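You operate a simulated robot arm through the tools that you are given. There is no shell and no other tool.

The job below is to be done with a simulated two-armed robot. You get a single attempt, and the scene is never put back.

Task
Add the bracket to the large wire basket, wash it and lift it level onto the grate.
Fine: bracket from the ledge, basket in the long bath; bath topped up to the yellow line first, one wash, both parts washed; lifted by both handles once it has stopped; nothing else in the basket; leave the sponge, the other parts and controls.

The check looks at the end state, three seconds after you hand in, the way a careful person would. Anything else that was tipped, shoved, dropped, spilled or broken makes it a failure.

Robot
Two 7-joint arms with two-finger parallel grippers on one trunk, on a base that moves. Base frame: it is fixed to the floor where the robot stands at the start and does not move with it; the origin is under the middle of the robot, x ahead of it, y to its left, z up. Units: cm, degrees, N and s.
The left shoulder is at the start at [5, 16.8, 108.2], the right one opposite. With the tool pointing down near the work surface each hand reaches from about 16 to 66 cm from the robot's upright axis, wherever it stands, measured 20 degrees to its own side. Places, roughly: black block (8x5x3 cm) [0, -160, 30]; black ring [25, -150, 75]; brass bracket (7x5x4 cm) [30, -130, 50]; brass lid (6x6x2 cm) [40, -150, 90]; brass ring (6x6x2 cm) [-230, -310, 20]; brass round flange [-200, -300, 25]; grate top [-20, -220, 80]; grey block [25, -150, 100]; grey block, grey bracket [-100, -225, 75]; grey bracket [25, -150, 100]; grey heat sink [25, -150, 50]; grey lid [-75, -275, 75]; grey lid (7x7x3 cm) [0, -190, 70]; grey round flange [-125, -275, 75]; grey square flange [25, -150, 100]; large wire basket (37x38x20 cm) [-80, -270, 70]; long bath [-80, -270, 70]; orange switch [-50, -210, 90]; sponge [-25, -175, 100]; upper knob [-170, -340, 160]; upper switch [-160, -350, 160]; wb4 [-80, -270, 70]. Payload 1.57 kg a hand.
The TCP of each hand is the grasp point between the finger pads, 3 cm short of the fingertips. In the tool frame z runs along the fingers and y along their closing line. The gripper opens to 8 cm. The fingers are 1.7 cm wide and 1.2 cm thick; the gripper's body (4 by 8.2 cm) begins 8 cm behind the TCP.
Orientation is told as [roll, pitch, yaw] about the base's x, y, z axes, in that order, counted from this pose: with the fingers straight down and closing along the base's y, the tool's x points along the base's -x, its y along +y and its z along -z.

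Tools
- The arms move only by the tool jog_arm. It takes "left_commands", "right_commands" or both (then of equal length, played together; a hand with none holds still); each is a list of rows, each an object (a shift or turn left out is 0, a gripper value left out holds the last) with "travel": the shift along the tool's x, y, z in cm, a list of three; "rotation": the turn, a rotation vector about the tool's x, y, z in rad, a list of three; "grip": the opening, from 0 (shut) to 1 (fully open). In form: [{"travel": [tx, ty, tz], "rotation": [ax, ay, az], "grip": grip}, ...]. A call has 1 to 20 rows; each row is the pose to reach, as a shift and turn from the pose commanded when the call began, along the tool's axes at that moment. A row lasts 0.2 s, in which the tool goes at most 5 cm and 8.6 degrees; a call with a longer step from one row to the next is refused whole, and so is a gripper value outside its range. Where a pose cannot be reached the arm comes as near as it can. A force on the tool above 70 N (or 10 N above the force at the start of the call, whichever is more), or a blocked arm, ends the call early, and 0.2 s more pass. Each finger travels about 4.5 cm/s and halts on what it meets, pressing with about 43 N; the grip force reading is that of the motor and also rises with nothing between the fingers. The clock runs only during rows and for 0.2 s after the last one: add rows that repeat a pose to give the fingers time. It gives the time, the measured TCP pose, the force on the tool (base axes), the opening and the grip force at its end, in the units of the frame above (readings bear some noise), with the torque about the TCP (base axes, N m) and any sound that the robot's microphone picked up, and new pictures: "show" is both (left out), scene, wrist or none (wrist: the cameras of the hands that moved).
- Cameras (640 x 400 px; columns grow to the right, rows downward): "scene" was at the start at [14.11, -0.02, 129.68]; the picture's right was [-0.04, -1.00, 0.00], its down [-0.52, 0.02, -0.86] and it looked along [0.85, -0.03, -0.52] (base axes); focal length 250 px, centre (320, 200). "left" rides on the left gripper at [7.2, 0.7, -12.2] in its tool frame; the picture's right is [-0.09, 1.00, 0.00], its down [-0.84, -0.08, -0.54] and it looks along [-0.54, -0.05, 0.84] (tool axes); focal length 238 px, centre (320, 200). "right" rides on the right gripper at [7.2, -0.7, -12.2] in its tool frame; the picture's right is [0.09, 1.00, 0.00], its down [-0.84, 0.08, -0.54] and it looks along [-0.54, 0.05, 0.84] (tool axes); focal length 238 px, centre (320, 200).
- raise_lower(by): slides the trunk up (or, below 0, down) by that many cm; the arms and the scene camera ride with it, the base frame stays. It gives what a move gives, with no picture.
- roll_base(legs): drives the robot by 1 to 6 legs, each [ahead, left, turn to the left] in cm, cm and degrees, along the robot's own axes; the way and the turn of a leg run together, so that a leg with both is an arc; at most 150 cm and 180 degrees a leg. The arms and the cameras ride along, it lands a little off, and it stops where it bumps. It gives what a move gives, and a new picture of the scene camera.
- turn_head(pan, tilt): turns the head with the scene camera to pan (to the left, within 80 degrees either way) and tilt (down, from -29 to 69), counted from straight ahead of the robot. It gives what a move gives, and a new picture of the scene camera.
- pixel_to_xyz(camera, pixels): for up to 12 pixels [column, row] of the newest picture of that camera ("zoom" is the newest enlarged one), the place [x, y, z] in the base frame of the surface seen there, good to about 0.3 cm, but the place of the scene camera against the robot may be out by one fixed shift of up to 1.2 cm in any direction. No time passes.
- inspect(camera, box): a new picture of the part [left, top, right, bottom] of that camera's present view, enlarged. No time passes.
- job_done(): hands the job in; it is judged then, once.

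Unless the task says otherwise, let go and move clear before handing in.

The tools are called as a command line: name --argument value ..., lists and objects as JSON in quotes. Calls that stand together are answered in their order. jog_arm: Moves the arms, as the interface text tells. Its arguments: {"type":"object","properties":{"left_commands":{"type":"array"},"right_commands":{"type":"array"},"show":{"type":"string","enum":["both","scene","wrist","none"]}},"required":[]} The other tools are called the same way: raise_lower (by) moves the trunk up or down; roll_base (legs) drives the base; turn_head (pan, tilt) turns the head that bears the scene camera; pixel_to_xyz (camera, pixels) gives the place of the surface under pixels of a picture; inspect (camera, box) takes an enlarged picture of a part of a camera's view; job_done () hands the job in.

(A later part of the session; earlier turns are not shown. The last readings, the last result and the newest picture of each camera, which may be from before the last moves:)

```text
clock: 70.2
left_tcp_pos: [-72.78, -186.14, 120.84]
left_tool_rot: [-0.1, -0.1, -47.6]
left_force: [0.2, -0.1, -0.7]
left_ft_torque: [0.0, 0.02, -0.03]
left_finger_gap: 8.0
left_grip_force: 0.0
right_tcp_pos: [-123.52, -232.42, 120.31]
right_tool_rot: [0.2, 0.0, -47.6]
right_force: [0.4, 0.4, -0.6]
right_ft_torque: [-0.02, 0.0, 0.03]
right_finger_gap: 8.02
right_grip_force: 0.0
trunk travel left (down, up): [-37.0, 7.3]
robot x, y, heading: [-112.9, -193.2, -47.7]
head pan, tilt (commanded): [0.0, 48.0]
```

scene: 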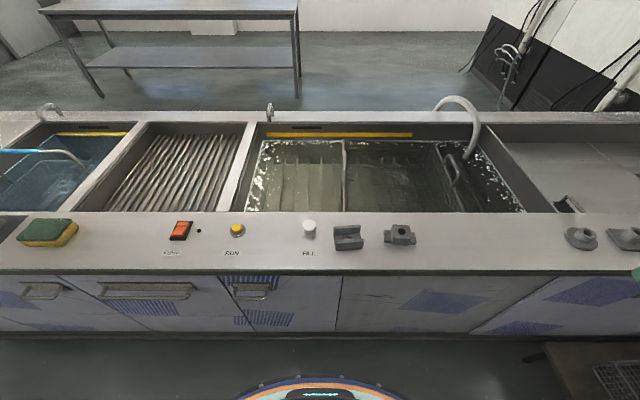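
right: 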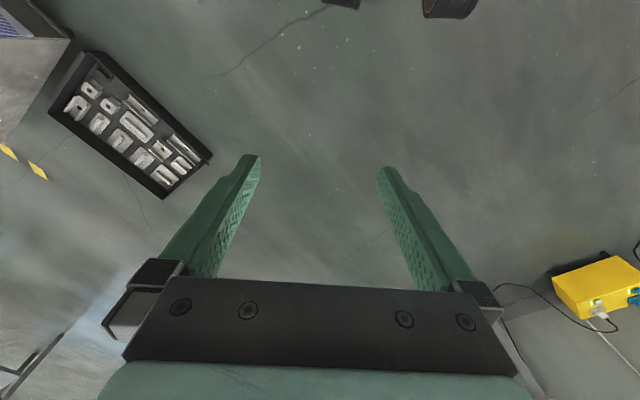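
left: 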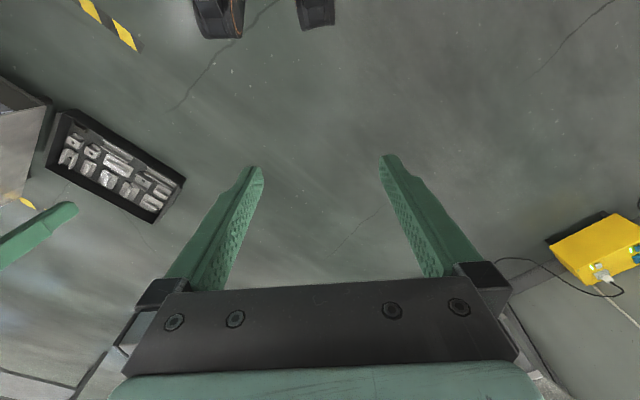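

The bath and both basket handles are visible now (left handle edge-on at (344, 172), right handle near (452, 172)). I'll zoom and measure the basket, base front edge and bench plinth.

inspect --camera "scene" --box '[230, 100, 550, 300]'

pixel_to_xyz --camera "scene" --pixels '[[320, 381], [320, 338], [320, 273], [320, 277], [344, 150], [344, 165], [344, 180], [344, 200], [451, 165], [458, 180], [445, 150], [560, 365]]'

```text
2.00 times, centred on (390, 200) of scene
```

zoom: 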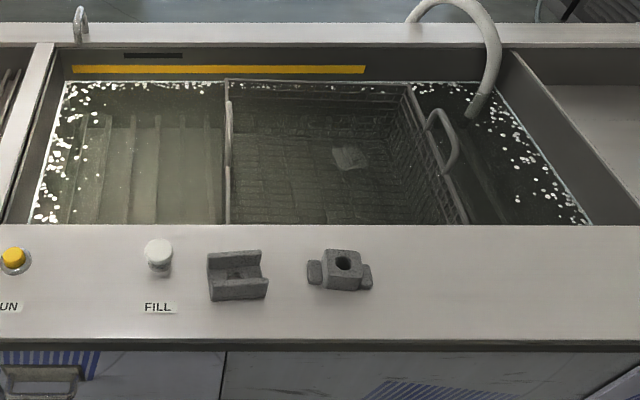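

```text
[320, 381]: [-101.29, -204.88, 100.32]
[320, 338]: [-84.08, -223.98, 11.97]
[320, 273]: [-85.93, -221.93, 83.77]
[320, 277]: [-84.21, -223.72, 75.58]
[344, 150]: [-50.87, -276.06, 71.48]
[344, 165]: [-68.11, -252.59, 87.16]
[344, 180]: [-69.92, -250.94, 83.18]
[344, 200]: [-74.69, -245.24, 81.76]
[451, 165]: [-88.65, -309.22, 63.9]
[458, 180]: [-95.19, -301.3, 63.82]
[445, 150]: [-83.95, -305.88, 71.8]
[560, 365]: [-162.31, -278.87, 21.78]
```

The left handle is a loop at zoom (229, 100–180) and the right handle a loop at zoom (440, 112)–(455, 170). I'll measure these in the zoomed picture.

pixel_to_xyz --camera "zoom" --pixels '[[228, 102], [229, 112], [229, 125], [229, 140], [229, 155], [229, 170], [229, 180], [438, 110], [446, 125], [455, 148], [452, 168], [429, 122]]'

inspect --camera "scene" --box '[320, 110, 500, 222]'

```text
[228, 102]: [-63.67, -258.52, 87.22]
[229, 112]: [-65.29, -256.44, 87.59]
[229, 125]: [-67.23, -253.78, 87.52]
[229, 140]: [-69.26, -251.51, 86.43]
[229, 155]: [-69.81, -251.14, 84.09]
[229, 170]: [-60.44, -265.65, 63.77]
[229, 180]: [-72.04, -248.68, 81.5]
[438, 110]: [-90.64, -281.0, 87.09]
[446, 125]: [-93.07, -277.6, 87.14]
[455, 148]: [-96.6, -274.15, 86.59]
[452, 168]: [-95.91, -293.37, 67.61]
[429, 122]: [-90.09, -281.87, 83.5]
```

```text
3.56 times, centred on (410, 166) of scene
```

zoom: 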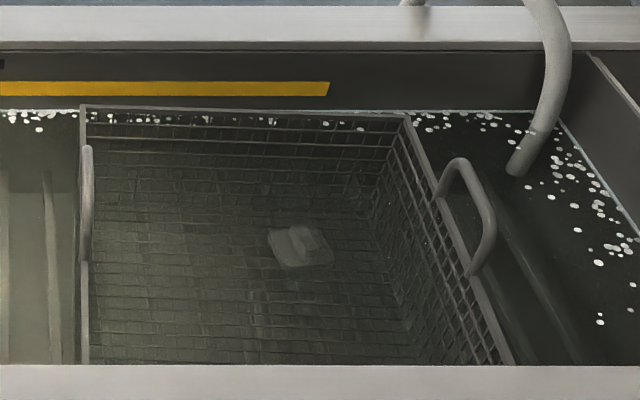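

Left handle bar: mid (-66.5, -255, 87.3); right handle bar: mid (-93.6, -277.6, 87.1), about 35 cm apart along the bench. I'll tilt down to see how close the base may get to the bench.

turn_head --pan 0 --tilt 69

pixel_to_xyz --camera "scene" --pixels '[[320, 300], [320, 330], [320, 360], [320, 390], [260, 380], [380, 380], [200, 350], [440, 350]]'

```text
clock: 71.1
left_tcp_pos: [-72.97, -186.31, 120.79]
left_tool_rot: [-0.2, 0.1, -47.6]
left_force: [-0.5, 0.1, 1.3]
left_ft_torque: [0.01, 0.01, 0.01]
left_finger_gap: 8.0
left_grip_force: 0.2
right_tcp_pos: [-123.53, -232.45, 120.51]
right_tool_rot: [0.1, 0.0, -47.7]
right_force: [-0.6, -0.6, 0.4]
right_ft_torque: [0.0, 0.0, 0.02]
right_finger_gap: 7.98
right_grip_force: 0.0
trunk travel left (down, up): [-37.0, 7.3]
robot x, y, heading: [-113.29, -193.54, -47.6]
head pan, tilt (commanded): [0.0, 68.8]
```

scene: 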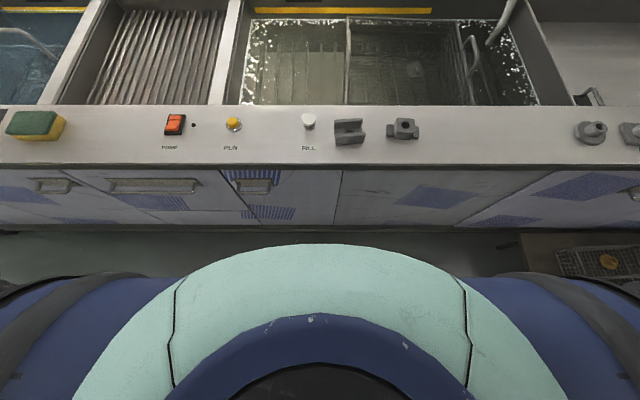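

```text
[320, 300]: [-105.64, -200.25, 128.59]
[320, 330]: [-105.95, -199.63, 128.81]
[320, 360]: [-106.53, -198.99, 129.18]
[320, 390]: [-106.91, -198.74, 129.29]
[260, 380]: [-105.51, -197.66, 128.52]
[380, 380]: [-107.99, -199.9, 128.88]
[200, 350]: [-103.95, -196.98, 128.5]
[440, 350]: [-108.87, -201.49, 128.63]
```

The base itself is hidden below the chest, but the bench front lip is about 40 cm ahead of the axis. I'll creep forward 12 cm so both the ledge and the basket come within reach.

roll_base --legs '[[12, 0, 0]]'

turn_head --pan 0 --tilt 55

```text
clock: 72.3
left_tcp_pos: [-64.8, -195.06, 120.81]
left_tool_rot: [-0.1, 0.1, -47.6]
left_force: [0.7, 0.5, 0.9]
left_ft_torque: [0.03, 0.0, -0.01]
left_finger_gap: 7.98
left_grip_force: 0.1
right_tcp_pos: [-115.31, -241.34, 120.34]
right_tool_rot: [0.1, 0.0, -47.6]
right_force: [0.2, -0.1, -0.2]
right_ft_torque: [0.02, 0.03, 0.02]
right_finger_gap: 8.02
right_grip_force: 0.0
trunk travel left (down, up): [-37.0, 7.3]
robot x, y, heading: [-105.06, -202.37, -47.7]
head pan, tilt (commanded): [0.0, 68.8]
```

scene: 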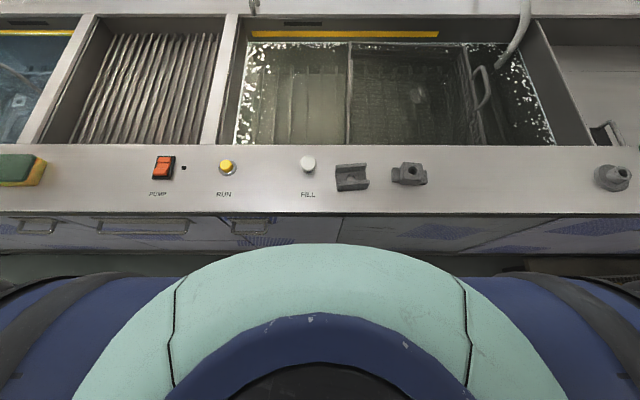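

```text
clock: 73.1
left_tcp_pos: [-64.64, -195.05, 120.81]
left_tool_rot: [-0.1, 0.0, -47.5]
left_force: [-0.2, -0.6, -0.1]
left_ft_torque: [0.01, -0.01, 0.01]
left_finger_gap: 8.0
left_grip_force: 0.0
right_tcp_pos: [-115.46, -241.3, 120.28]
right_tool_rot: [0.1, 0.0, -47.6]
right_force: [-0.5, 0.2, -0.4]
right_ft_torque: [-0.01, 0.01, 0.03]
right_finger_gap: 8.01
right_grip_force: 0.2
trunk travel left (down, up): [-37.0, 7.3]
robot x, y, heading: [-104.68, -202.33, -47.7]
head pan, tilt (commanded): [0.0, 55.0]
```

scene: 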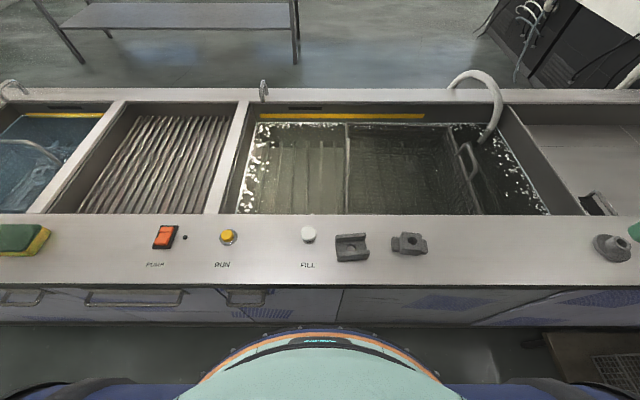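

The base moved freely to v≈79; FILL is at (308, 234), the bracket at (351, 247) and the part in the basket near (405, 165). I'll move the left hand over FILL to measure with the wrist camera.

jog_arm --left_commands '[{"travel": [-1.6, -4.2, 1], "grip": 0}, {"travel": [-3.2, -8.4, 2], "grip": 0}, {"travel": [-4.8, -12.6, 3], "grip": 0}, {"travel": [-6.4, -16.8, 4], "grip": 0}, {"travel": [-8, -21, 5], "grip": 0}, {"travel": [-9.6, -25.2, 6], "grip": 0}, {"travel": [-11, -29, 7], "grip": 0}]' --show "both"

```text
clock: 74.7
left_tcp_pos: [-75.73, -219.93, 114.62]
left_tool_rot: [0.0, -0.1, -47.3]
left_force: [-0.5, 0.4, 0.9]
left_ft_torque: [0.04, -0.04, 0.02]
left_finger_gap: 0.02
left_grip_force: 21.5
left hand out of reach, approached as far as the arm can: row 7
right_tcp_pos: [-115.35, -241.2, 120.46]
right_tool_rot: [0.0, 0.1, -47.6]
right_force: [-0.1, 0.4, 0.3]
right_ft_torque: [-0.02, 0.0, -0.01]
right_finger_gap: 7.98
right_grip_force: 0.0
trunk travel left (down, up): [-37.0, 7.3]
robot x, y, heading: [-105.35, -202.35, -47.7]
head pan, tilt (commanded): [0.0, 55.0]
```

scene: 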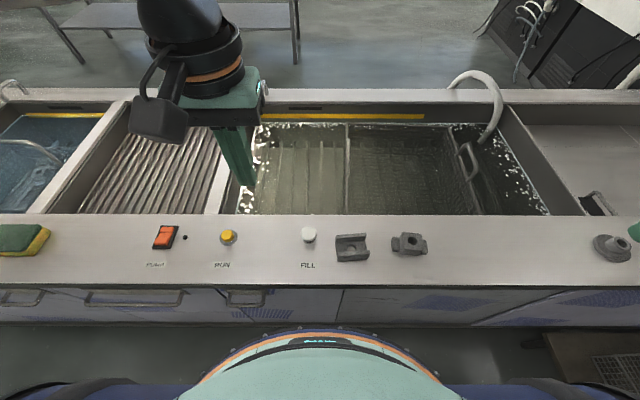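
left: 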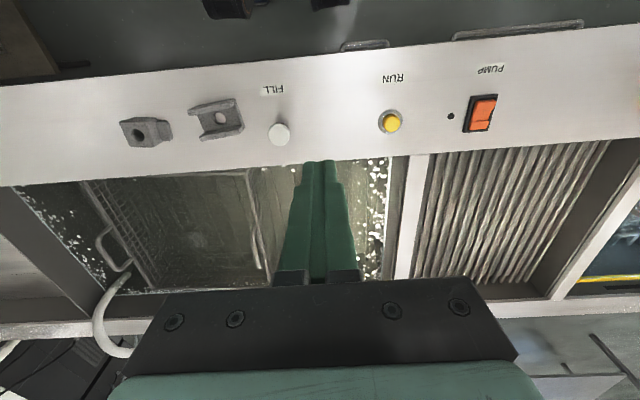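

The left wrist camera sees FILL at (279, 133), RUN at (391, 122), the bracket at (216, 118) and the block at (146, 132). I'll measure all of them with this camera.

pixel_to_xyz --camera "left" --pixels '[[279, 132], [391, 121], [482, 113], [205, 108], [216, 119], [235, 112], [203, 134], [240, 126], [193, 107], [146, 132], [279, 145]]'

inspect --camera "left" --box '[100, 60, 340, 210]'

```text
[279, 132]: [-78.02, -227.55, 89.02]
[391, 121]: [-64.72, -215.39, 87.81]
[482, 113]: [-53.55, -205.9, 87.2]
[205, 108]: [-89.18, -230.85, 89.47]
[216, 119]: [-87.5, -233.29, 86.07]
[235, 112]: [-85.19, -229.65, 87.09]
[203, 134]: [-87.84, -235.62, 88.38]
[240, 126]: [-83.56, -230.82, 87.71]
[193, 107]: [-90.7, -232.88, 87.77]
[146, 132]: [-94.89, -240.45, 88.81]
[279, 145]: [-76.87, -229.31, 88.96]
```

```text
2.67 times, centred on (220, 135) of left
```

zoom: 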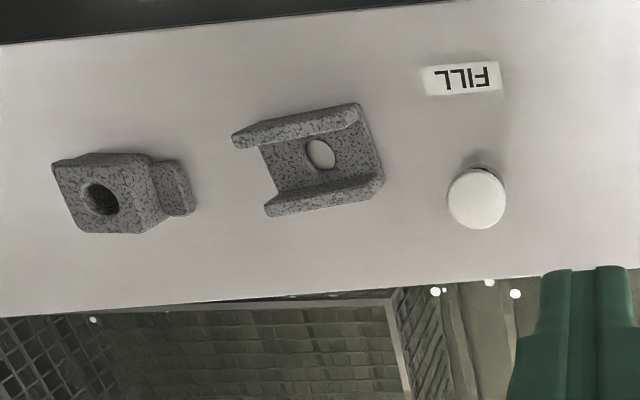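

Wrist readings put FILL's top at (-78.0, -227.6, 89.0), RUN's at (-64.7, -215.4, 87.8), and the bracket near (-87.3, -232.3). I'll measure the bracket's corners and move the closed left fingers above FILL.

pixel_to_xyz --camera "zoom" --pixels '[[240, 138], [354, 111], [272, 207], [378, 182], [320, 155], [262, 160], [373, 150], [476, 195], [476, 215], [455, 195], [498, 195], [395, 300]]'

jog_arm --left_commands '[{"travel": [-1, -1.7, 4], "grip": 0}, {"travel": [-2, -3.4, 8], "grip": 0}, {"travel": [-3, -5.1, 12], "grip": 0}, {"travel": [-4.1, -6.8, 15], "grip": 0}, {"travel": [-4.1, -6.8, 15], "grip": 0}]' --show "both"

```text
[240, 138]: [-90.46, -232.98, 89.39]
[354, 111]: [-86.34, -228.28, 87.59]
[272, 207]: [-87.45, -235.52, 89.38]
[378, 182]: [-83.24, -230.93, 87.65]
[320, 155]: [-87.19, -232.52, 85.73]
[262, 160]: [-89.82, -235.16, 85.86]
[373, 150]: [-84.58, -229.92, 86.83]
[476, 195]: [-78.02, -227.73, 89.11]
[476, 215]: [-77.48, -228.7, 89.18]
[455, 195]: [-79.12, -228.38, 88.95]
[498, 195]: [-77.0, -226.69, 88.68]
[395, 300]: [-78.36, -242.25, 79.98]
```

```text
clock: 75.9
left_tcp_pos: [-73.49, -220.9, 101.76]
left_tool_rot: [-0.2, 0.0, -47.5]
left_force: [-0.1, 0.2, 0.4]
left_ft_torque: [-0.01, -0.02, 0.03]
left_finger_gap: 0.0
left_grip_force: 21.2
left hand out of reach, approached as far as the arm can: row 1, 2, 3, 4, 5
right_tcp_pos: [-115.35, -241.39, 120.36]
right_tool_rot: [0.0, -0.1, -47.5]
right_force: [-0.4, 0.3, 0.6]
right_ft_torque: [0.0, 0.0, 0.02]
right_finger_gap: 8.0
right_grip_force: 0.1
trunk travel left (down, up): [-37.0, 7.3]
robot x, y, heading: [-105.04, -202.07, -47.6]
head pan, tilt (commanded): [0.0, 55.0]
```

scene: 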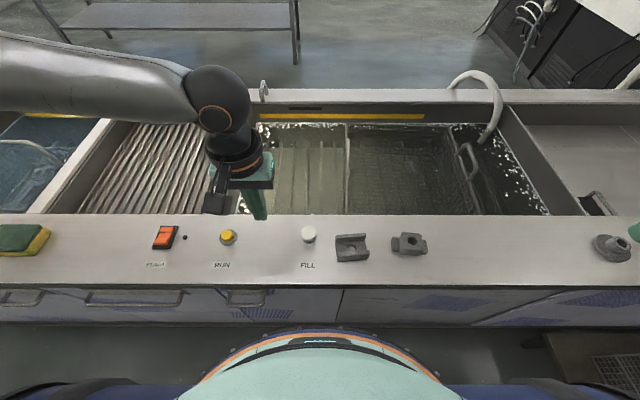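
left: 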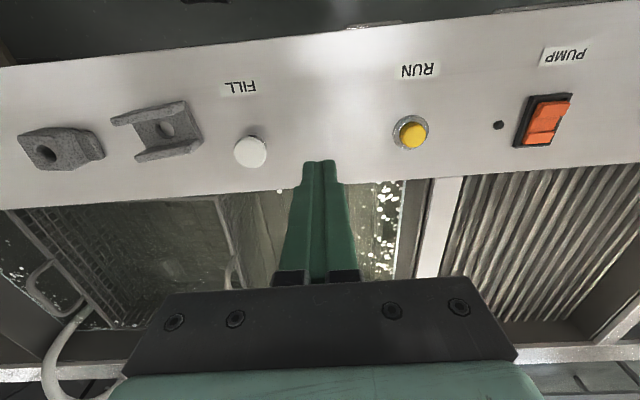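

The left arm can't reach further right here (TCP stuck at lateral +10). I'll lift it a little and shift the base 24.5 cm right so it stands centred on the basket, with FILL, RUN and the bracket all to the left hand's side.

jog_arm --left_commands '[{"travel": [0, 3, -4]}, {"travel": [0, 6, -8]}, {"travel": [0, 8, -12]}]' --show "none"

roll_base --legs '[[0, -24.5, 0]]'

```text
clock: 76.7
left_tcp_pos: [-67.59, -215.42, 113.92]
left_tool_rot: [-0.2, 0.2, -47.6]
left_force: [-0.3, -0.1, 0.8]
left_ft_torque: [-0.03, -0.03, -0.05]
left_finger_gap: 0.01
left_grip_force: 20.9
right_tcp_pos: [-115.41, -241.25, 120.24]
right_tool_rot: [0.0, 0.0, -47.6]
right_force: [-0.1, 0.1, -0.5]
right_ft_torque: [-0.04, 0.0, -0.01]
right_finger_gap: 8.02
right_grip_force: 0.0
trunk travel left (down, up): [-37.0, 7.3]
robot x, y, heading: [-105.01, -202.65, -47.3]
head pan, tilt (commanded): [0.0, 55.0]
```

```text
clock: 79.4
left_tcp_pos: [-85.61, -232.05, 113.78]
left_tool_rot: [-0.1, -0.1, -47.6]
left_force: [-0.5, 0.1, -0.2]
left_ft_torque: [0.0, -0.02, 0.01]
left_finger_gap: 0.01
left_grip_force: 21.2
right_tcp_pos: [-133.33, -257.64, 120.3]
right_tool_rot: [0.1, -0.1, -47.7]
right_force: [0.1, 0.3, -0.2]
right_ft_torque: [0.0, 0.0, -0.03]
right_finger_gap: 7.99
right_grip_force: 0.0
trunk travel left (down, up): [-37.0, 7.3]
robot x, y, heading: [-122.77, -218.49, -47.8]
head pan, tilt (commanded): [0.0, 55.0]
```

scene: 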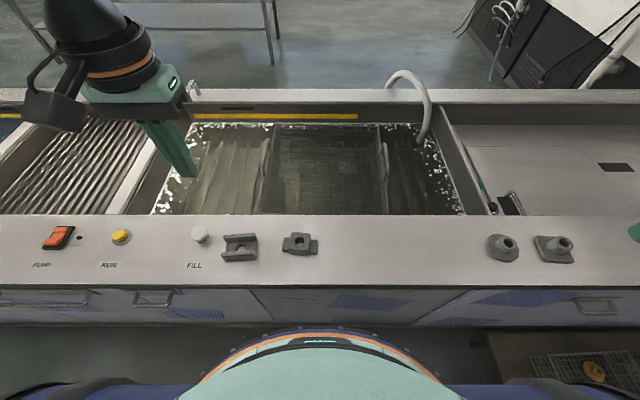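

The robot is now centred at u≈238 and the handles appear symmetric at (266, 165) and (383, 165). I'll bring the left closed fingertips right above FILL.

jog_arm --left_commands '[{"travel": [-0.6, 3, 3], "grip": 0}, {"travel": [-1.2, 6, 6], "grip": 0}, {"travel": [-1.8, 8.6, 9], "grip": 0}, {"travel": [-1.8, 8.6, 13], "grip": 0}, {"travel": [-1.8, 8.6, 17], "grip": 0}, {"travel": [-1.8, 8.6, 17], "grip": 0}]' --show "both"

```text
clock: 80.8
left_tcp_pos: [-78.06, -227.58, 96.6]
left_tool_rot: [0.0, 0.0, -47.6]
left_force: [0.3, -0.4, 0.2]
left_ft_torque: [-0.02, 0.02, -0.03]
left_finger_gap: 0.01
left_grip_force: 20.4
right_tcp_pos: [-133.46, -257.66, 120.36]
right_tool_rot: [0.1, 0.0, -47.7]
right_force: [-0.1, 0.9, 0.9]
right_ft_torque: [0.0, 0.0, 0.01]
right_finger_gap: 8.0
right_grip_force: 0.0
trunk travel left (down, up): [-37.0, 7.3]
robot x, y, heading: [-122.95, -218.92, -47.6]
head pan, tilt (commanded): [0.0, 55.0]
```

scene: 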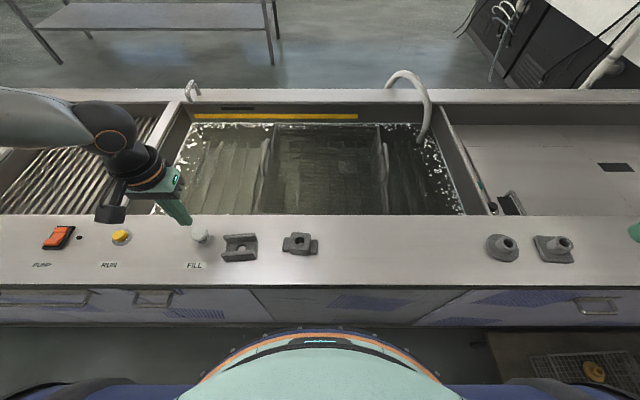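
left: 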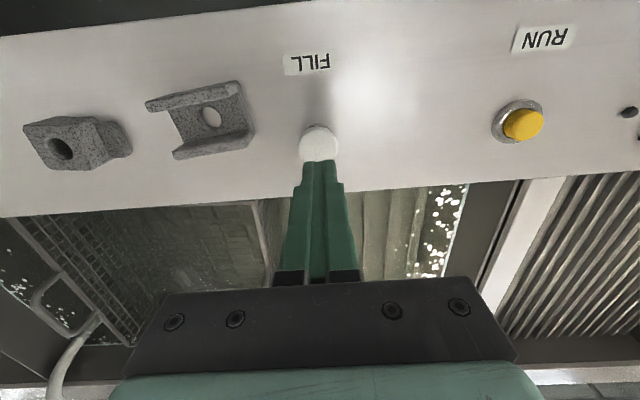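

The closed fingertips sit about 4.6 cm above FILL's cap at left-wrist (319, 142). I'll make one short press and release, then look at what the water does.

jog_arm --left_commands '[{"travel": [0, 0, 3.5], "grip": 0}, {"travel": [0, 0, 4.6], "grip": 0}, {"travel": [0, 0, 5.2], "grip": 0}, {"travel": [0, 0, 5.6], "grip": 0}]' --show "both"

```text
clock: 81.8
left_tcp_pos: [-78.0, -227.58, 91.1]
left_tool_rot: [-0.1, -0.1, -47.6]
left_force: [-1.7, 0.4, 3.2]
left_ft_torque: [-0.02, 0.03, -0.03]
left_finger_gap: 0.0
left_grip_force: 21.7
right_tcp_pos: [-133.5, -257.69, 120.3]
right_tool_rot: [0.1, 0.1, -47.7]
right_force: [-0.3, 0.6, -1.0]
right_ft_torque: [0.01, -0.03, -0.02]
right_finger_gap: 8.0
right_grip_force: 0.1
trunk travel left (down, up): [-37.0, 7.3]
robot x, y, heading: [-122.73, -218.84, -48.0]
head pan, tilt (commanded): [0.0, 55.0]
heard: click
```

scene: 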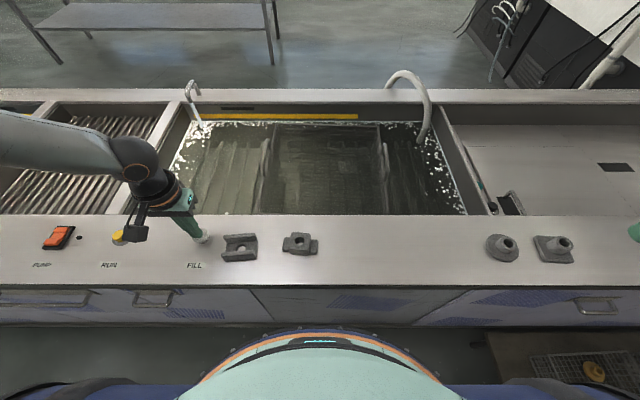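
left: 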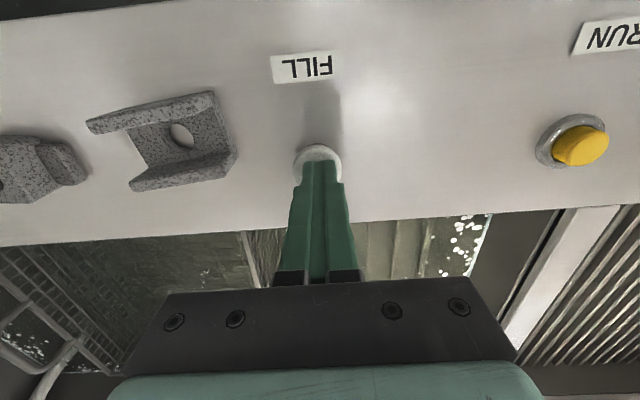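

A click was heard and water now runs from the tap at (197, 115). I'll release the button to see whether the flow stops.

jog_arm --left_commands '[{"travel": [0, 0, -1.5], "grip": 0}, {"travel": [0, 0, -3], "grip": 0}]' --show "scene"

inspect --camera "scene" --box '[140, 70, 300, 170]'

```text
clock: 82.4
left_tcp_pos: [-78.14, -227.58, 94.13]
left_tool_rot: [0.0, 0.0, -47.6]
left_force: [-0.6, -0.4, 0.8]
left_ft_torque: [0.01, -0.05, 0.02]
left_finger_gap: 0.0
left_grip_force: 21.5
right_tcp_pos: [-133.5, -257.71, 120.32]
right_tool_rot: [0.1, -0.1, -47.6]
right_force: [-0.6, -0.1, -0.3]
right_ft_torque: [0.0, -0.02, -0.01]
right_finger_gap: 8.0
right_grip_force: 0.1
trunk travel left (down, up): [-37.0, 7.3]
robot x, y, heading: [-123.05, -218.54, -48.0]
head pan, tilt (commanded): [0.0, 55.0]
```

scene: 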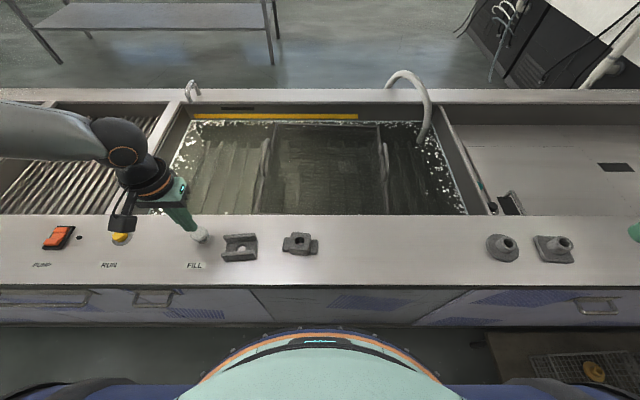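

```text
4.00 times, centred on (220, 120) of scene
```

zoom: 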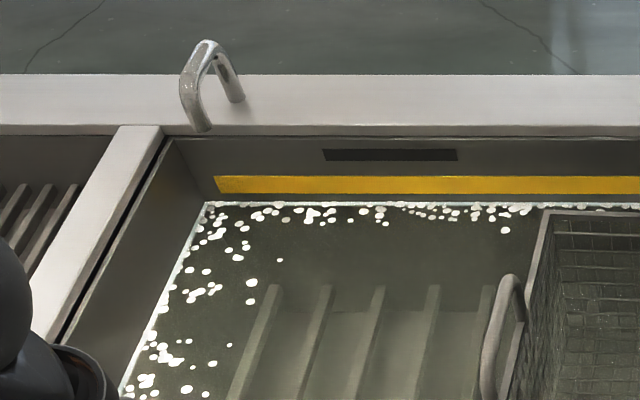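

The flow stopped on release, so FILL is hold-to-fill; the waterline at zoom row ~203 is still below the strip (rows 177–193). I'll measure those heights.

pixel_to_xyz --camera "zoom" --pixels '[[280, 178], [280, 185], [280, 192], [280, 197], [280, 202], [280, 206], [400, 178], [400, 192], [400, 202], [400, 206], [200, 210], [196, 240]]'

```text
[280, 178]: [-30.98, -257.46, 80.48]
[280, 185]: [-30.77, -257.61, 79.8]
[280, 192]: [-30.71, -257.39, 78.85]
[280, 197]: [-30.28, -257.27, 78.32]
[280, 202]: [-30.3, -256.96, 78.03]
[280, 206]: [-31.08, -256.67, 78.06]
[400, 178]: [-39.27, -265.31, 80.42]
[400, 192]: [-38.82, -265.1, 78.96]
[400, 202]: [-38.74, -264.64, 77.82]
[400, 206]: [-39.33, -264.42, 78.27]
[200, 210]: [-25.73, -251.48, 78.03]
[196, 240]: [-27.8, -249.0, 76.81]
```

The strip spans z≈78.6–80.5 and water is now at about 78.0. I'll give another short hold (~0.5 s) and check again.

jog_arm --left_commands '[{"travel": [0, 0, 2], "grip": 0}, {"travel": [0, 0, 3], "grip": 0}, {"travel": [0, 0, 3], "grip": 0}, {"travel": [0, 0, 1], "grip": 0}, {"travel": [0, 0, 0], "grip": 0}]' --show "scene"

inspect --camera "scene" --box '[140, 70, 300, 170]'

```text
clock: 83.6
left_tcp_pos: [-78.04, -227.56, 94.26]
left_tool_rot: [-0.1, 0.2, -47.6]
left_force: [0.2, 0.1, 0.3]
left_ft_torque: [-0.01, -0.01, -0.01]
left_finger_gap: 0.0
left_grip_force: 20.9
right_tcp_pos: [-133.41, -257.75, 120.31]
right_tool_rot: [0.0, 0.0, -47.7]
right_force: [-0.3, 0.4, 0.5]
right_ft_torque: [0.04, 0.03, -0.04]
right_finger_gap: 7.98
right_grip_force: 0.0
trunk travel left (down, up): [-37.0, 7.3]
robot x, y, heading: [-122.92, -218.68, -47.8]
head pan, tilt (commanded): [0.0, 55.0]
heard: click
```

scene: 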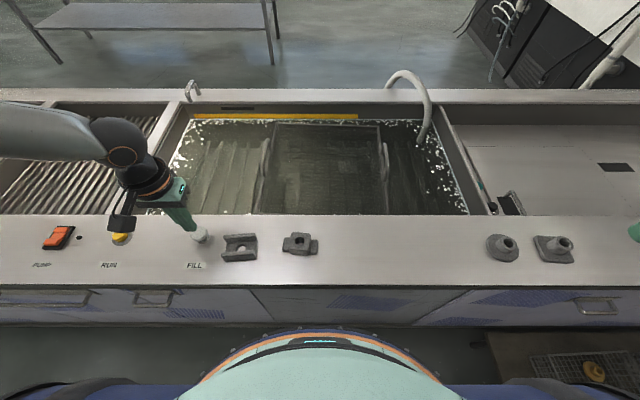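

```text
4.00 times, centred on (220, 120) of scene
```

zoom: 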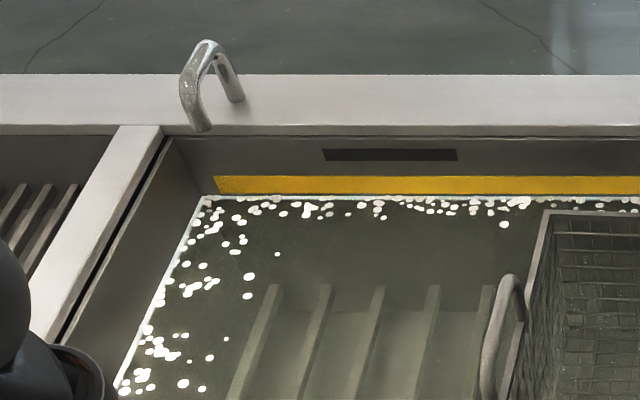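

The waterline is now just at the strip's lower edge (zoom row ~196). I'll give another hold of the same length.

jog_arm --left_commands '[{"travel": [0, 0, 2], "grip": 0}, {"travel": [0, 0, 3], "grip": 0}, {"travel": [0, 0, 3], "grip": 0}, {"travel": [0, 0, 1], "grip": 0}, {"travel": [0, 0, 0], "grip": 0}]' --show "scene"

inspect --camera "scene" --box '[180, 95, 260, 145]'

```text
clock: 84.8
left_tcp_pos: [-78.05, -227.5, 94.27]
left_tool_rot: [-0.1, 0.1, -47.6]
left_force: [0.0, 0.2, 0.4]
left_ft_torque: [0.0, 0.01, 0.0]
left_finger_gap: 0.0
left_grip_force: 21.8
right_tcp_pos: [-133.39, -257.76, 120.42]
right_tool_rot: [0.1, 0.1, -47.7]
right_force: [0.2, 0.6, -0.5]
right_ft_torque: [-0.02, 0.0, 0.04]
right_finger_gap: 7.99
right_grip_force: 0.1
trunk travel left (down, up): [-37.0, 7.3]
robot x, y, heading: [-122.82, -218.67, -47.6]
head pan, tilt (commanded): [0.0, 55.0]
heard: click
```

scene: 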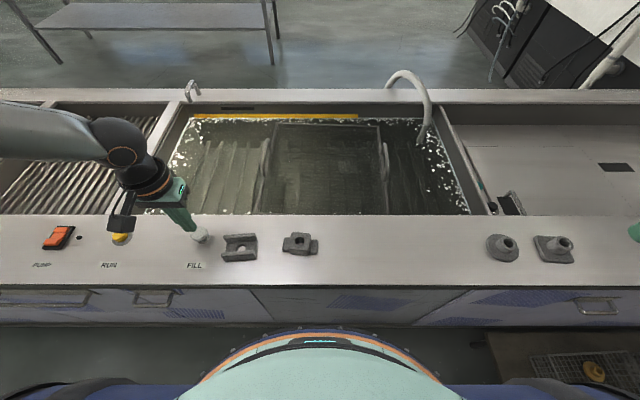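

```text
8.00 times, centred on (220, 120) of scene
```

zoom: 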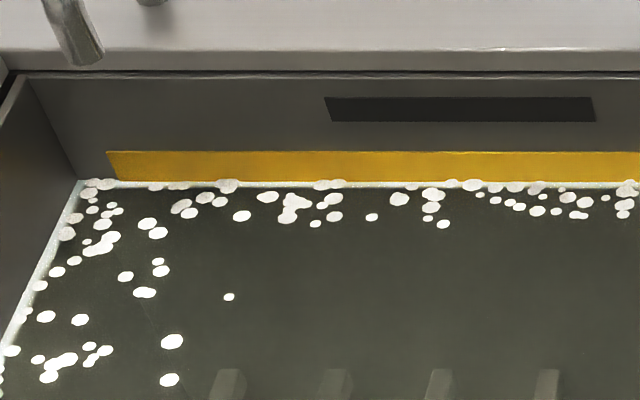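

The water now just touches the strip's lower edge, and the lamp beside PUMP at (79, 238) seems to have changed colour. I'll zoom in on the controls.

inspect --camera "scene" --box '[20, 210, 140, 285]'

pixel_to_xyz --camera "scene" --pixels '[[220, 114], [220, 117], [220, 119], [220, 122], [225, 125], [250, 118], [250, 121]]'

```text
5.33 times, centred on (80, 248) of scene
```

zoom: 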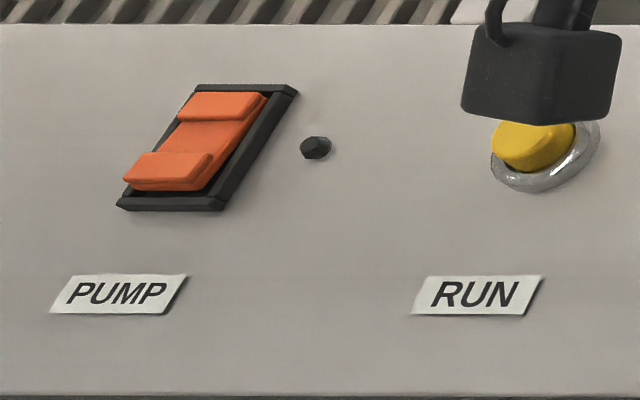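

```text
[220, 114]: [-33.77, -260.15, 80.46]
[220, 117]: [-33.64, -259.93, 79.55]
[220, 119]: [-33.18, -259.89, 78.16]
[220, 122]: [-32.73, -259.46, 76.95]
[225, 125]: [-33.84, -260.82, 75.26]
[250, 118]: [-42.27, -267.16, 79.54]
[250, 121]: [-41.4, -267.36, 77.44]
```

The lamp is dark in the enlarged view, and the water is at about 78.9, only at the strip's lower edge. One more equal hold should bring it to the strip's middle.

jog_arm --left_commands '[{"travel": [0, 0, 2], "grip": 0}, {"travel": [0, 0, 3], "grip": 0}, {"travel": [0, 0, 3], "grip": 0}, {"travel": [0, 0, 1], "grip": 0}, {"travel": [0, 0, 0], "grip": 0}]' --show "both"

inspect --camera "scene" --box '[180, 95, 260, 145]'

inspect --camera "scene" --box '[40, 215, 120, 265]'

```text
clock: 86.0
left_tcp_pos: [-78.0, -227.59, 94.12]
left_tool_rot: [-0.1, 0.2, -47.6]
left_force: [-0.3, -0.5, 0.7]
left_ft_torque: [-0.01, -0.02, 0.0]
left_finger_gap: 0.0
left_grip_force: 20.9
right_tcp_pos: [-133.46, -257.73, 120.32]
right_tool_rot: [0.0, -0.1, -47.8]
right_force: [0.4, -0.1, 0.2]
right_ft_torque: [0.01, -0.01, -0.01]
right_finger_gap: 8.01
right_grip_force: 0.0
trunk travel left (down, up): [-37.0, 7.3]
robot x, y, heading: [-122.91, -218.75, -47.7]
head pan, tilt (commanded): [0.0, 55.0]
heard: click
```

scene: 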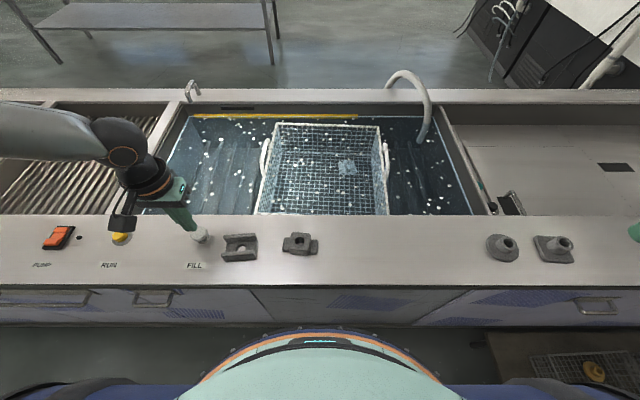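
left: 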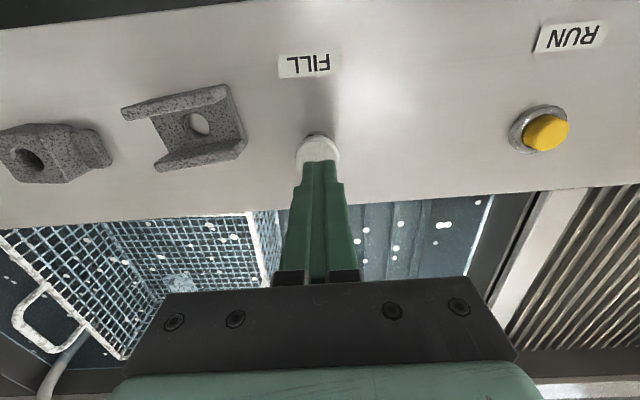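

```text
8.00 times, centred on (220, 120) of scene
```

zoom: 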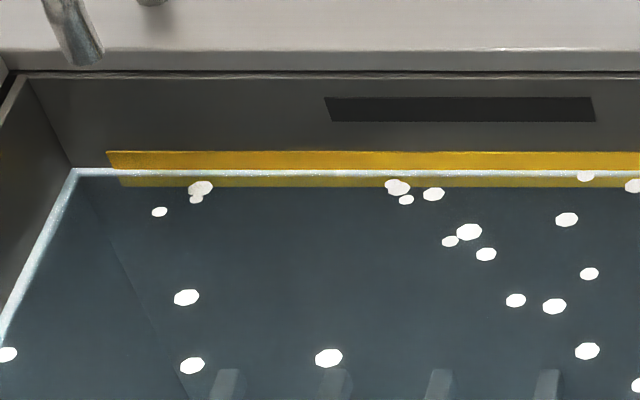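

```text
8.00 times, centred on (80, 240) of scene
```

zoom: 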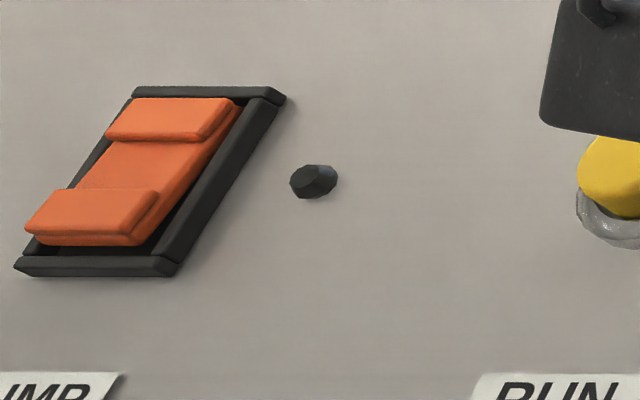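

Now the water cuts across the middle of the yellow strip (zoom row ~172 of 152–186) and the bath looks clear, so filling is done. Next I'll raise the left hand, open it and turn it about 84° to straddle the bracket's two flanges, centred at about (-87.0, -232.2).

jog_arm --left_commands '[{"travel": [0, 0, -4], "grip": 0}, {"travel": [0, 0, -8], "grip": 1}, {"travel": [0.3, -1, -8], "rotation": [0, 0, 0.147], "grip": 1}, {"travel": [0.6, -2, -8], "rotation": [0, 0, 0.294], "grip": 1}, {"travel": [0.9, -3, -8], "rotation": [0, 0, 0.441], "grip": 1}, {"travel": [1.2, -4, -8], "rotation": [0, 0, 0.588], "grip": 1}, {"travel": [1.5, -5, -8], "rotation": [0, 0, 0.735], "grip": 1}, {"travel": [1.8, -6, -8], "rotation": [0, 0, 0.882], "grip": 1}, {"travel": [2.1, -7, -8], "rotation": [0, 0, 1.029], "grip": 1}, {"travel": [2.4, -8, -8], "rotation": [0, 0, 1.176], "grip": 1}, {"travel": [2.67, -9, -8], "rotation": [0, 0, 1.323], "grip": 1}, {"travel": [2.67, -9.75, -8], "rotation": [0, 0, 1.47], "grip": 1}, {"travel": [2.67, -9.75, -8], "rotation": [0, 0, 1.47], "grip": 1}]' --show "both"

```text
clock: 88.8
left_tcp_pos: [-87.02, -232.14, 102.23]
left_tool_rot: [-0.2, -0.2, -131.8]
left_force: [0.1, -0.5, 0.3]
left_ft_torque: [0.0, 0.01, 0.01]
left_finger_gap: 8.01
left_grip_force: 0.1
right_tcp_pos: [-133.45, -257.78, 120.41]
right_tool_rot: [-0.1, 0.1, -47.6]
right_force: [-0.7, 0.6, 0.4]
right_ft_torque: [-0.01, -0.02, 0.0]
right_finger_gap: 8.01
right_grip_force: 0.0
trunk travel left (down, up): [-37.0, 7.3]
robot x, y, heading: [-123.02, -218.78, -47.9]
head pan, tilt (commanded): [0.0, 55.0]
```

scene: 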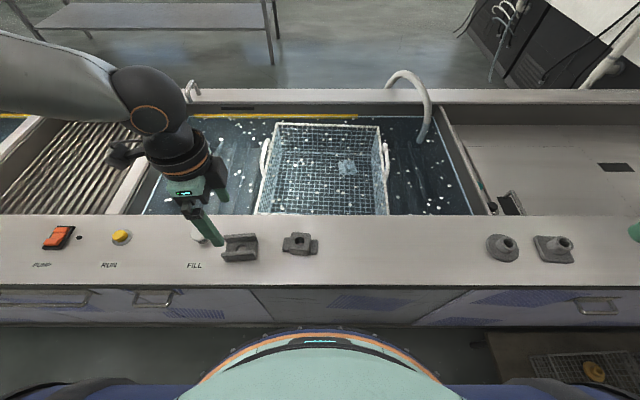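
left: 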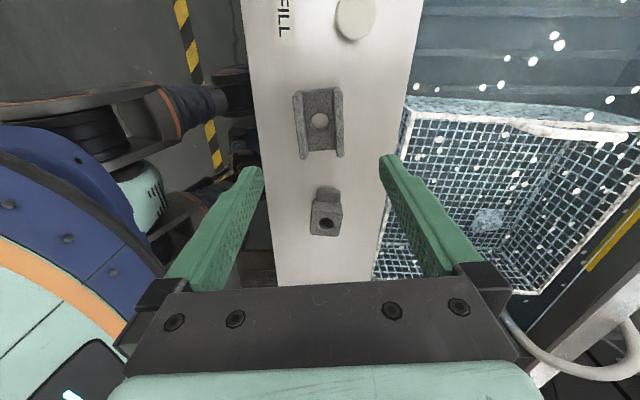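

The open fingers straddle the ledge strip and the bracket appears square to the hand at (319, 122). I'll re-measure its corners from this view before descending.

pixel_to_xyz --camera "left" --pixels '[[297, 95], [304, 157], [336, 90], [341, 155], [319, 121], [319, 98], [320, 148], [318, 175], [302, 125], [339, 122]]'

inspect --camera "left" --box '[240, 60, 400, 160]'

```text
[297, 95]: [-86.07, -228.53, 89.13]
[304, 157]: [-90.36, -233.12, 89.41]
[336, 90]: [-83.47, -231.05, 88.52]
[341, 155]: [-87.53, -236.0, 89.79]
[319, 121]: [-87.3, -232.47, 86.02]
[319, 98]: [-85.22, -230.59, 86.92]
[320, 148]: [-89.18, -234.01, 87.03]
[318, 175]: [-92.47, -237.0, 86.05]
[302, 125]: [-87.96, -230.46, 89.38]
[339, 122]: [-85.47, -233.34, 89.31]
```

```text
4.00 times, centred on (320, 110) of left
```

zoom: 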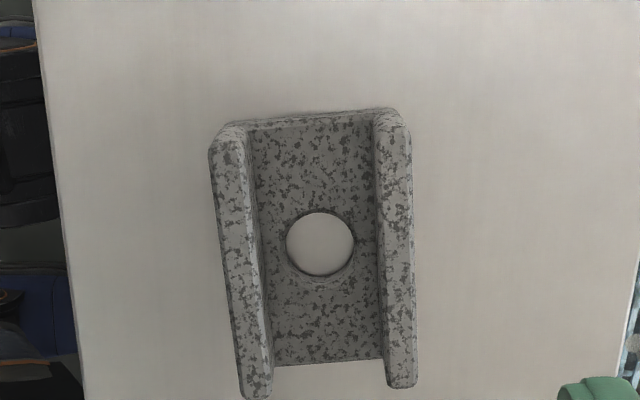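

The bracket centre is (-86.9, -232.2) with flange tops at z≈89.4, right under the TCP. I'll descend to TCP z≈89.4 and close on the flanges.

jog_arm --left_commands '[{"travel": [0, 0, 4], "grip": 1}, {"travel": [0, 0, 8], "grip": 1}, {"travel": [0, 0, 11], "grip": 1}, {"travel": [0, 0, 12.8], "grip": 1}, {"travel": [0, 0, 12.8], "grip": 1}]' --show "both"

```text
clock: 90.0
left_tcp_pos: [-87.2, -232.13, 89.26]
left_tool_rot: [0.0, 0.0, -131.8]
left_force: [-0.2, -0.3, -0.2]
left_ft_torque: [-0.01, 0.01, -0.02]
left_finger_gap: 8.0
left_grip_force: 0.1
right_tcp_pos: [-133.3, -257.74, 120.36]
right_tool_rot: [0.0, 0.0, -47.7]
right_force: [0.2, -0.4, -1.2]
right_ft_torque: [-0.03, -0.02, -0.01]
right_finger_gap: 8.01
right_grip_force: 0.0
trunk travel left (down, up): [-37.0, 7.3]
robot x, y, heading: [-122.88, -219.14, -47.6]
head pan, tilt (commanded): [0.0, 55.0]
```

scene: 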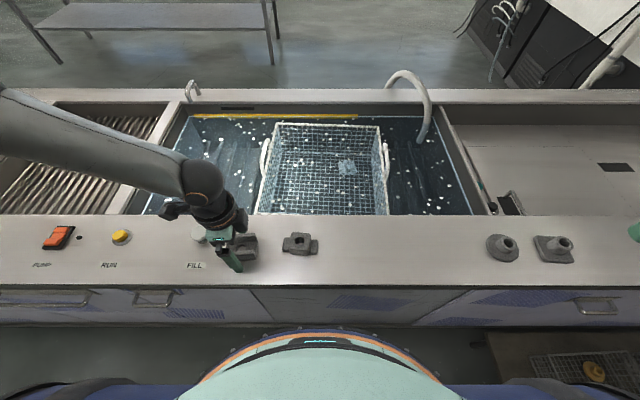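
left: 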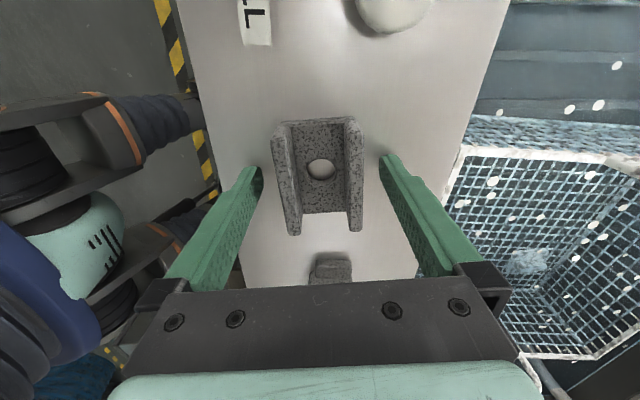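

The fingers stand on both sides of the bracket with clearance and nothing touches. I'll close the grip and lift.

jog_arm --left_commands '[{"travel": [0, 0, 0], "grip": 0}, {"travel": [0, 0, 0], "grip": 0}, {"travel": [0, 0, 0], "grip": 0}, {"travel": [0, 0, 0], "grip": 0}, {"travel": [0, 0, 0], "grip": 0}, {"travel": [0, 0, -1.5], "grip": 0}]' --show "wrist"

```text
clock: 91.4
left_tcp_pos: [-87.1, -232.05, 90.88]
left_tool_rot: [0.1, 0.0, -131.8]
left_force: [-0.3, -0.3, 0.4]
left_ft_torque: [-0.01, 0.01, -0.01]
left_finger_gap: 5.12
left_grip_force: 0.0
right_tcp_pos: [-133.47, -257.83, 120.41]
right_tool_rot: [0.1, 0.0, -47.7]
right_force: [-0.3, 0.0, 0.2]
right_ft_torque: [0.02, 0.02, -0.01]
right_finger_gap: 8.03
right_grip_force: 0.0
trunk travel left (down, up): [-37.0, 7.3]
robot x, y, heading: [-122.97, -218.99, -47.6]
head pan, tilt (commanded): [0.0, 55.0]
```

left: 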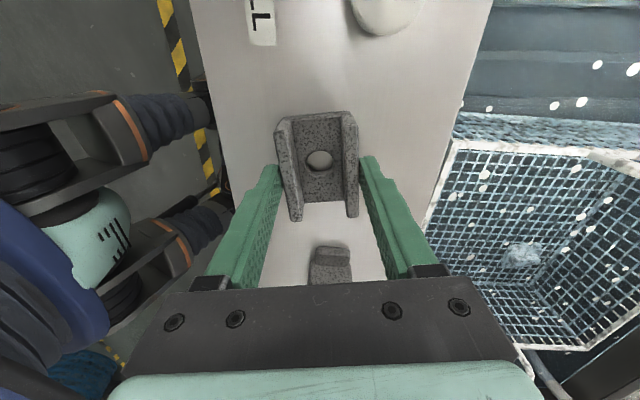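

The gap stopped at 5.12 cm (the bracket's width), yet grip force reads 0 and the bracket seems to have stayed put on the ledge (its hole moved from (320, 168) to (319, 160)). I'll hold still a moment and read again.

jog_arm --left_commands '[{"travel": [0, 0, 0], "grip": 0}, {"travel": [0, 0, 0], "grip": 0}]' --show "both"

inspect --camera "scene" --box '[180, 200, 340, 300]'

```text
clock: 92.0
left_tcp_pos: [-87.0, -232.08, 90.84]
left_tool_rot: [0.0, -0.2, -131.8]
left_force: [0.0, -0.5, -0.1]
left_ft_torque: [-0.01, 0.02, 0.0]
left_finger_gap: 4.94
left_grip_force: 42.7
right_tcp_pos: [-133.4, -257.76, 120.32]
right_tool_rot: [-0.1, 0.0, -47.6]
right_force: [-0.5, 0.1, -0.1]
right_ft_torque: [0.0, 0.01, -0.01]
right_finger_gap: 7.98
right_grip_force: 0.0
trunk travel left (down, up): [-37.0, 7.3]
robot x, y, heading: [-122.9, -218.76, -47.6]
head pan, tilt (commanded): [0.0, 55.0]
```

scene: 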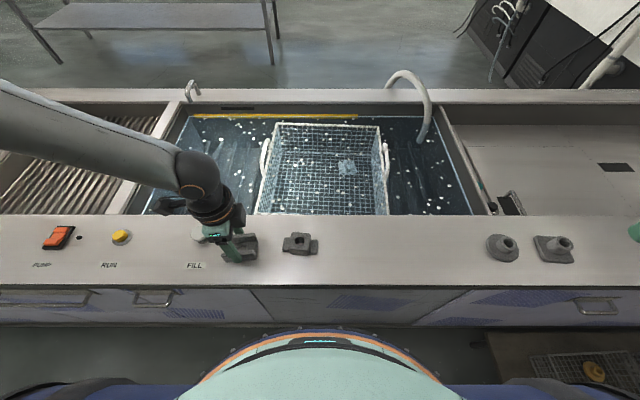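
left: 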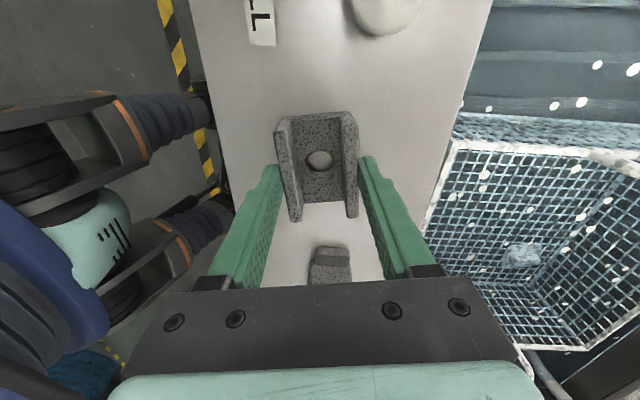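

```text
4.00 times, centred on (260, 250) of scene
```

zoom: 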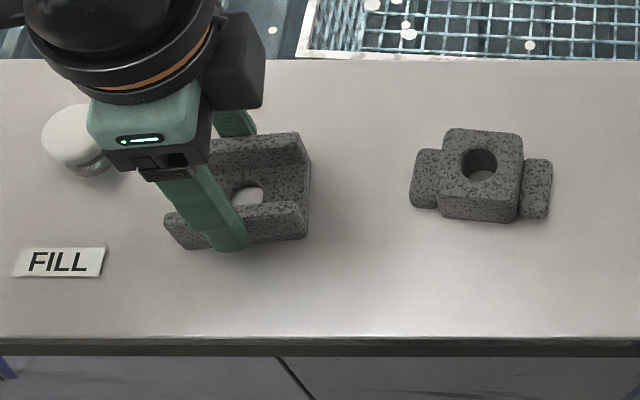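

Now the gap is 4.94 cm at 42.7 N, so it closed late, with only 1.5 cm of overlap on the flanges. I'll reopen, go 1.5 cm lower and close again with enough time before lifting.

jog_arm --left_commands '[{"travel": [0, 0, 0], "grip": 0.95}, {"travel": [0, 0, 0], "grip": 0.95}, {"travel": [0, 0, 0], "grip": 0.95}, {"travel": [0, 0, 0.8], "grip": 0.95}, {"travel": [0, 0, 1.5], "grip": 0.95}, {"travel": [0, 0, 1.5], "grip": 0}, {"travel": [0, 0, 1.5], "grip": 0}, {"travel": [0, 0, 1.5], "grip": 0}, {"travel": [0, 0, 1.5], "grip": 0}, {"travel": [0, 0, 1.5], "grip": 0}, {"travel": [0, 0, 1.5], "grip": 0}, {"travel": [0, 0, 1.5], "grip": 0}, {"travel": [0, 0, 1.5], "grip": 0}]' --show "wrist"

```text
clock: 94.8
left_tcp_pos: [-87.04, -232.11, 89.48]
left_tool_rot: [-0.2, -0.1, -131.8]
left_force: [1.0, -0.8, -0.3]
left_ft_torque: [-0.08, 0.04, 0.04]
left_finger_gap: 4.95
left_grip_force: 43.3
right_tcp_pos: [-133.49, -257.74, 120.27]
right_tool_rot: [0.1, -0.1, -47.8]
right_force: [0.5, 0.1, -0.4]
right_ft_torque: [0.01, 0.0, -0.02]
right_finger_gap: 7.97
right_grip_force: 0.1
trunk travel left (down, up): [-37.0, 7.3]
robot x, y, heading: [-123.06, -218.61, -47.8]
head pan, tilt (commanded): [0.0, 55.0]
```

left: 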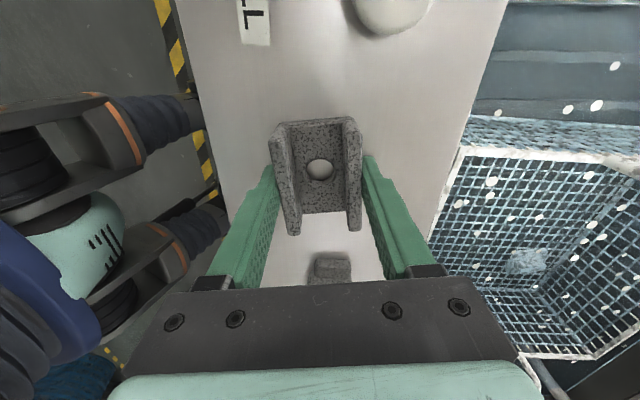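

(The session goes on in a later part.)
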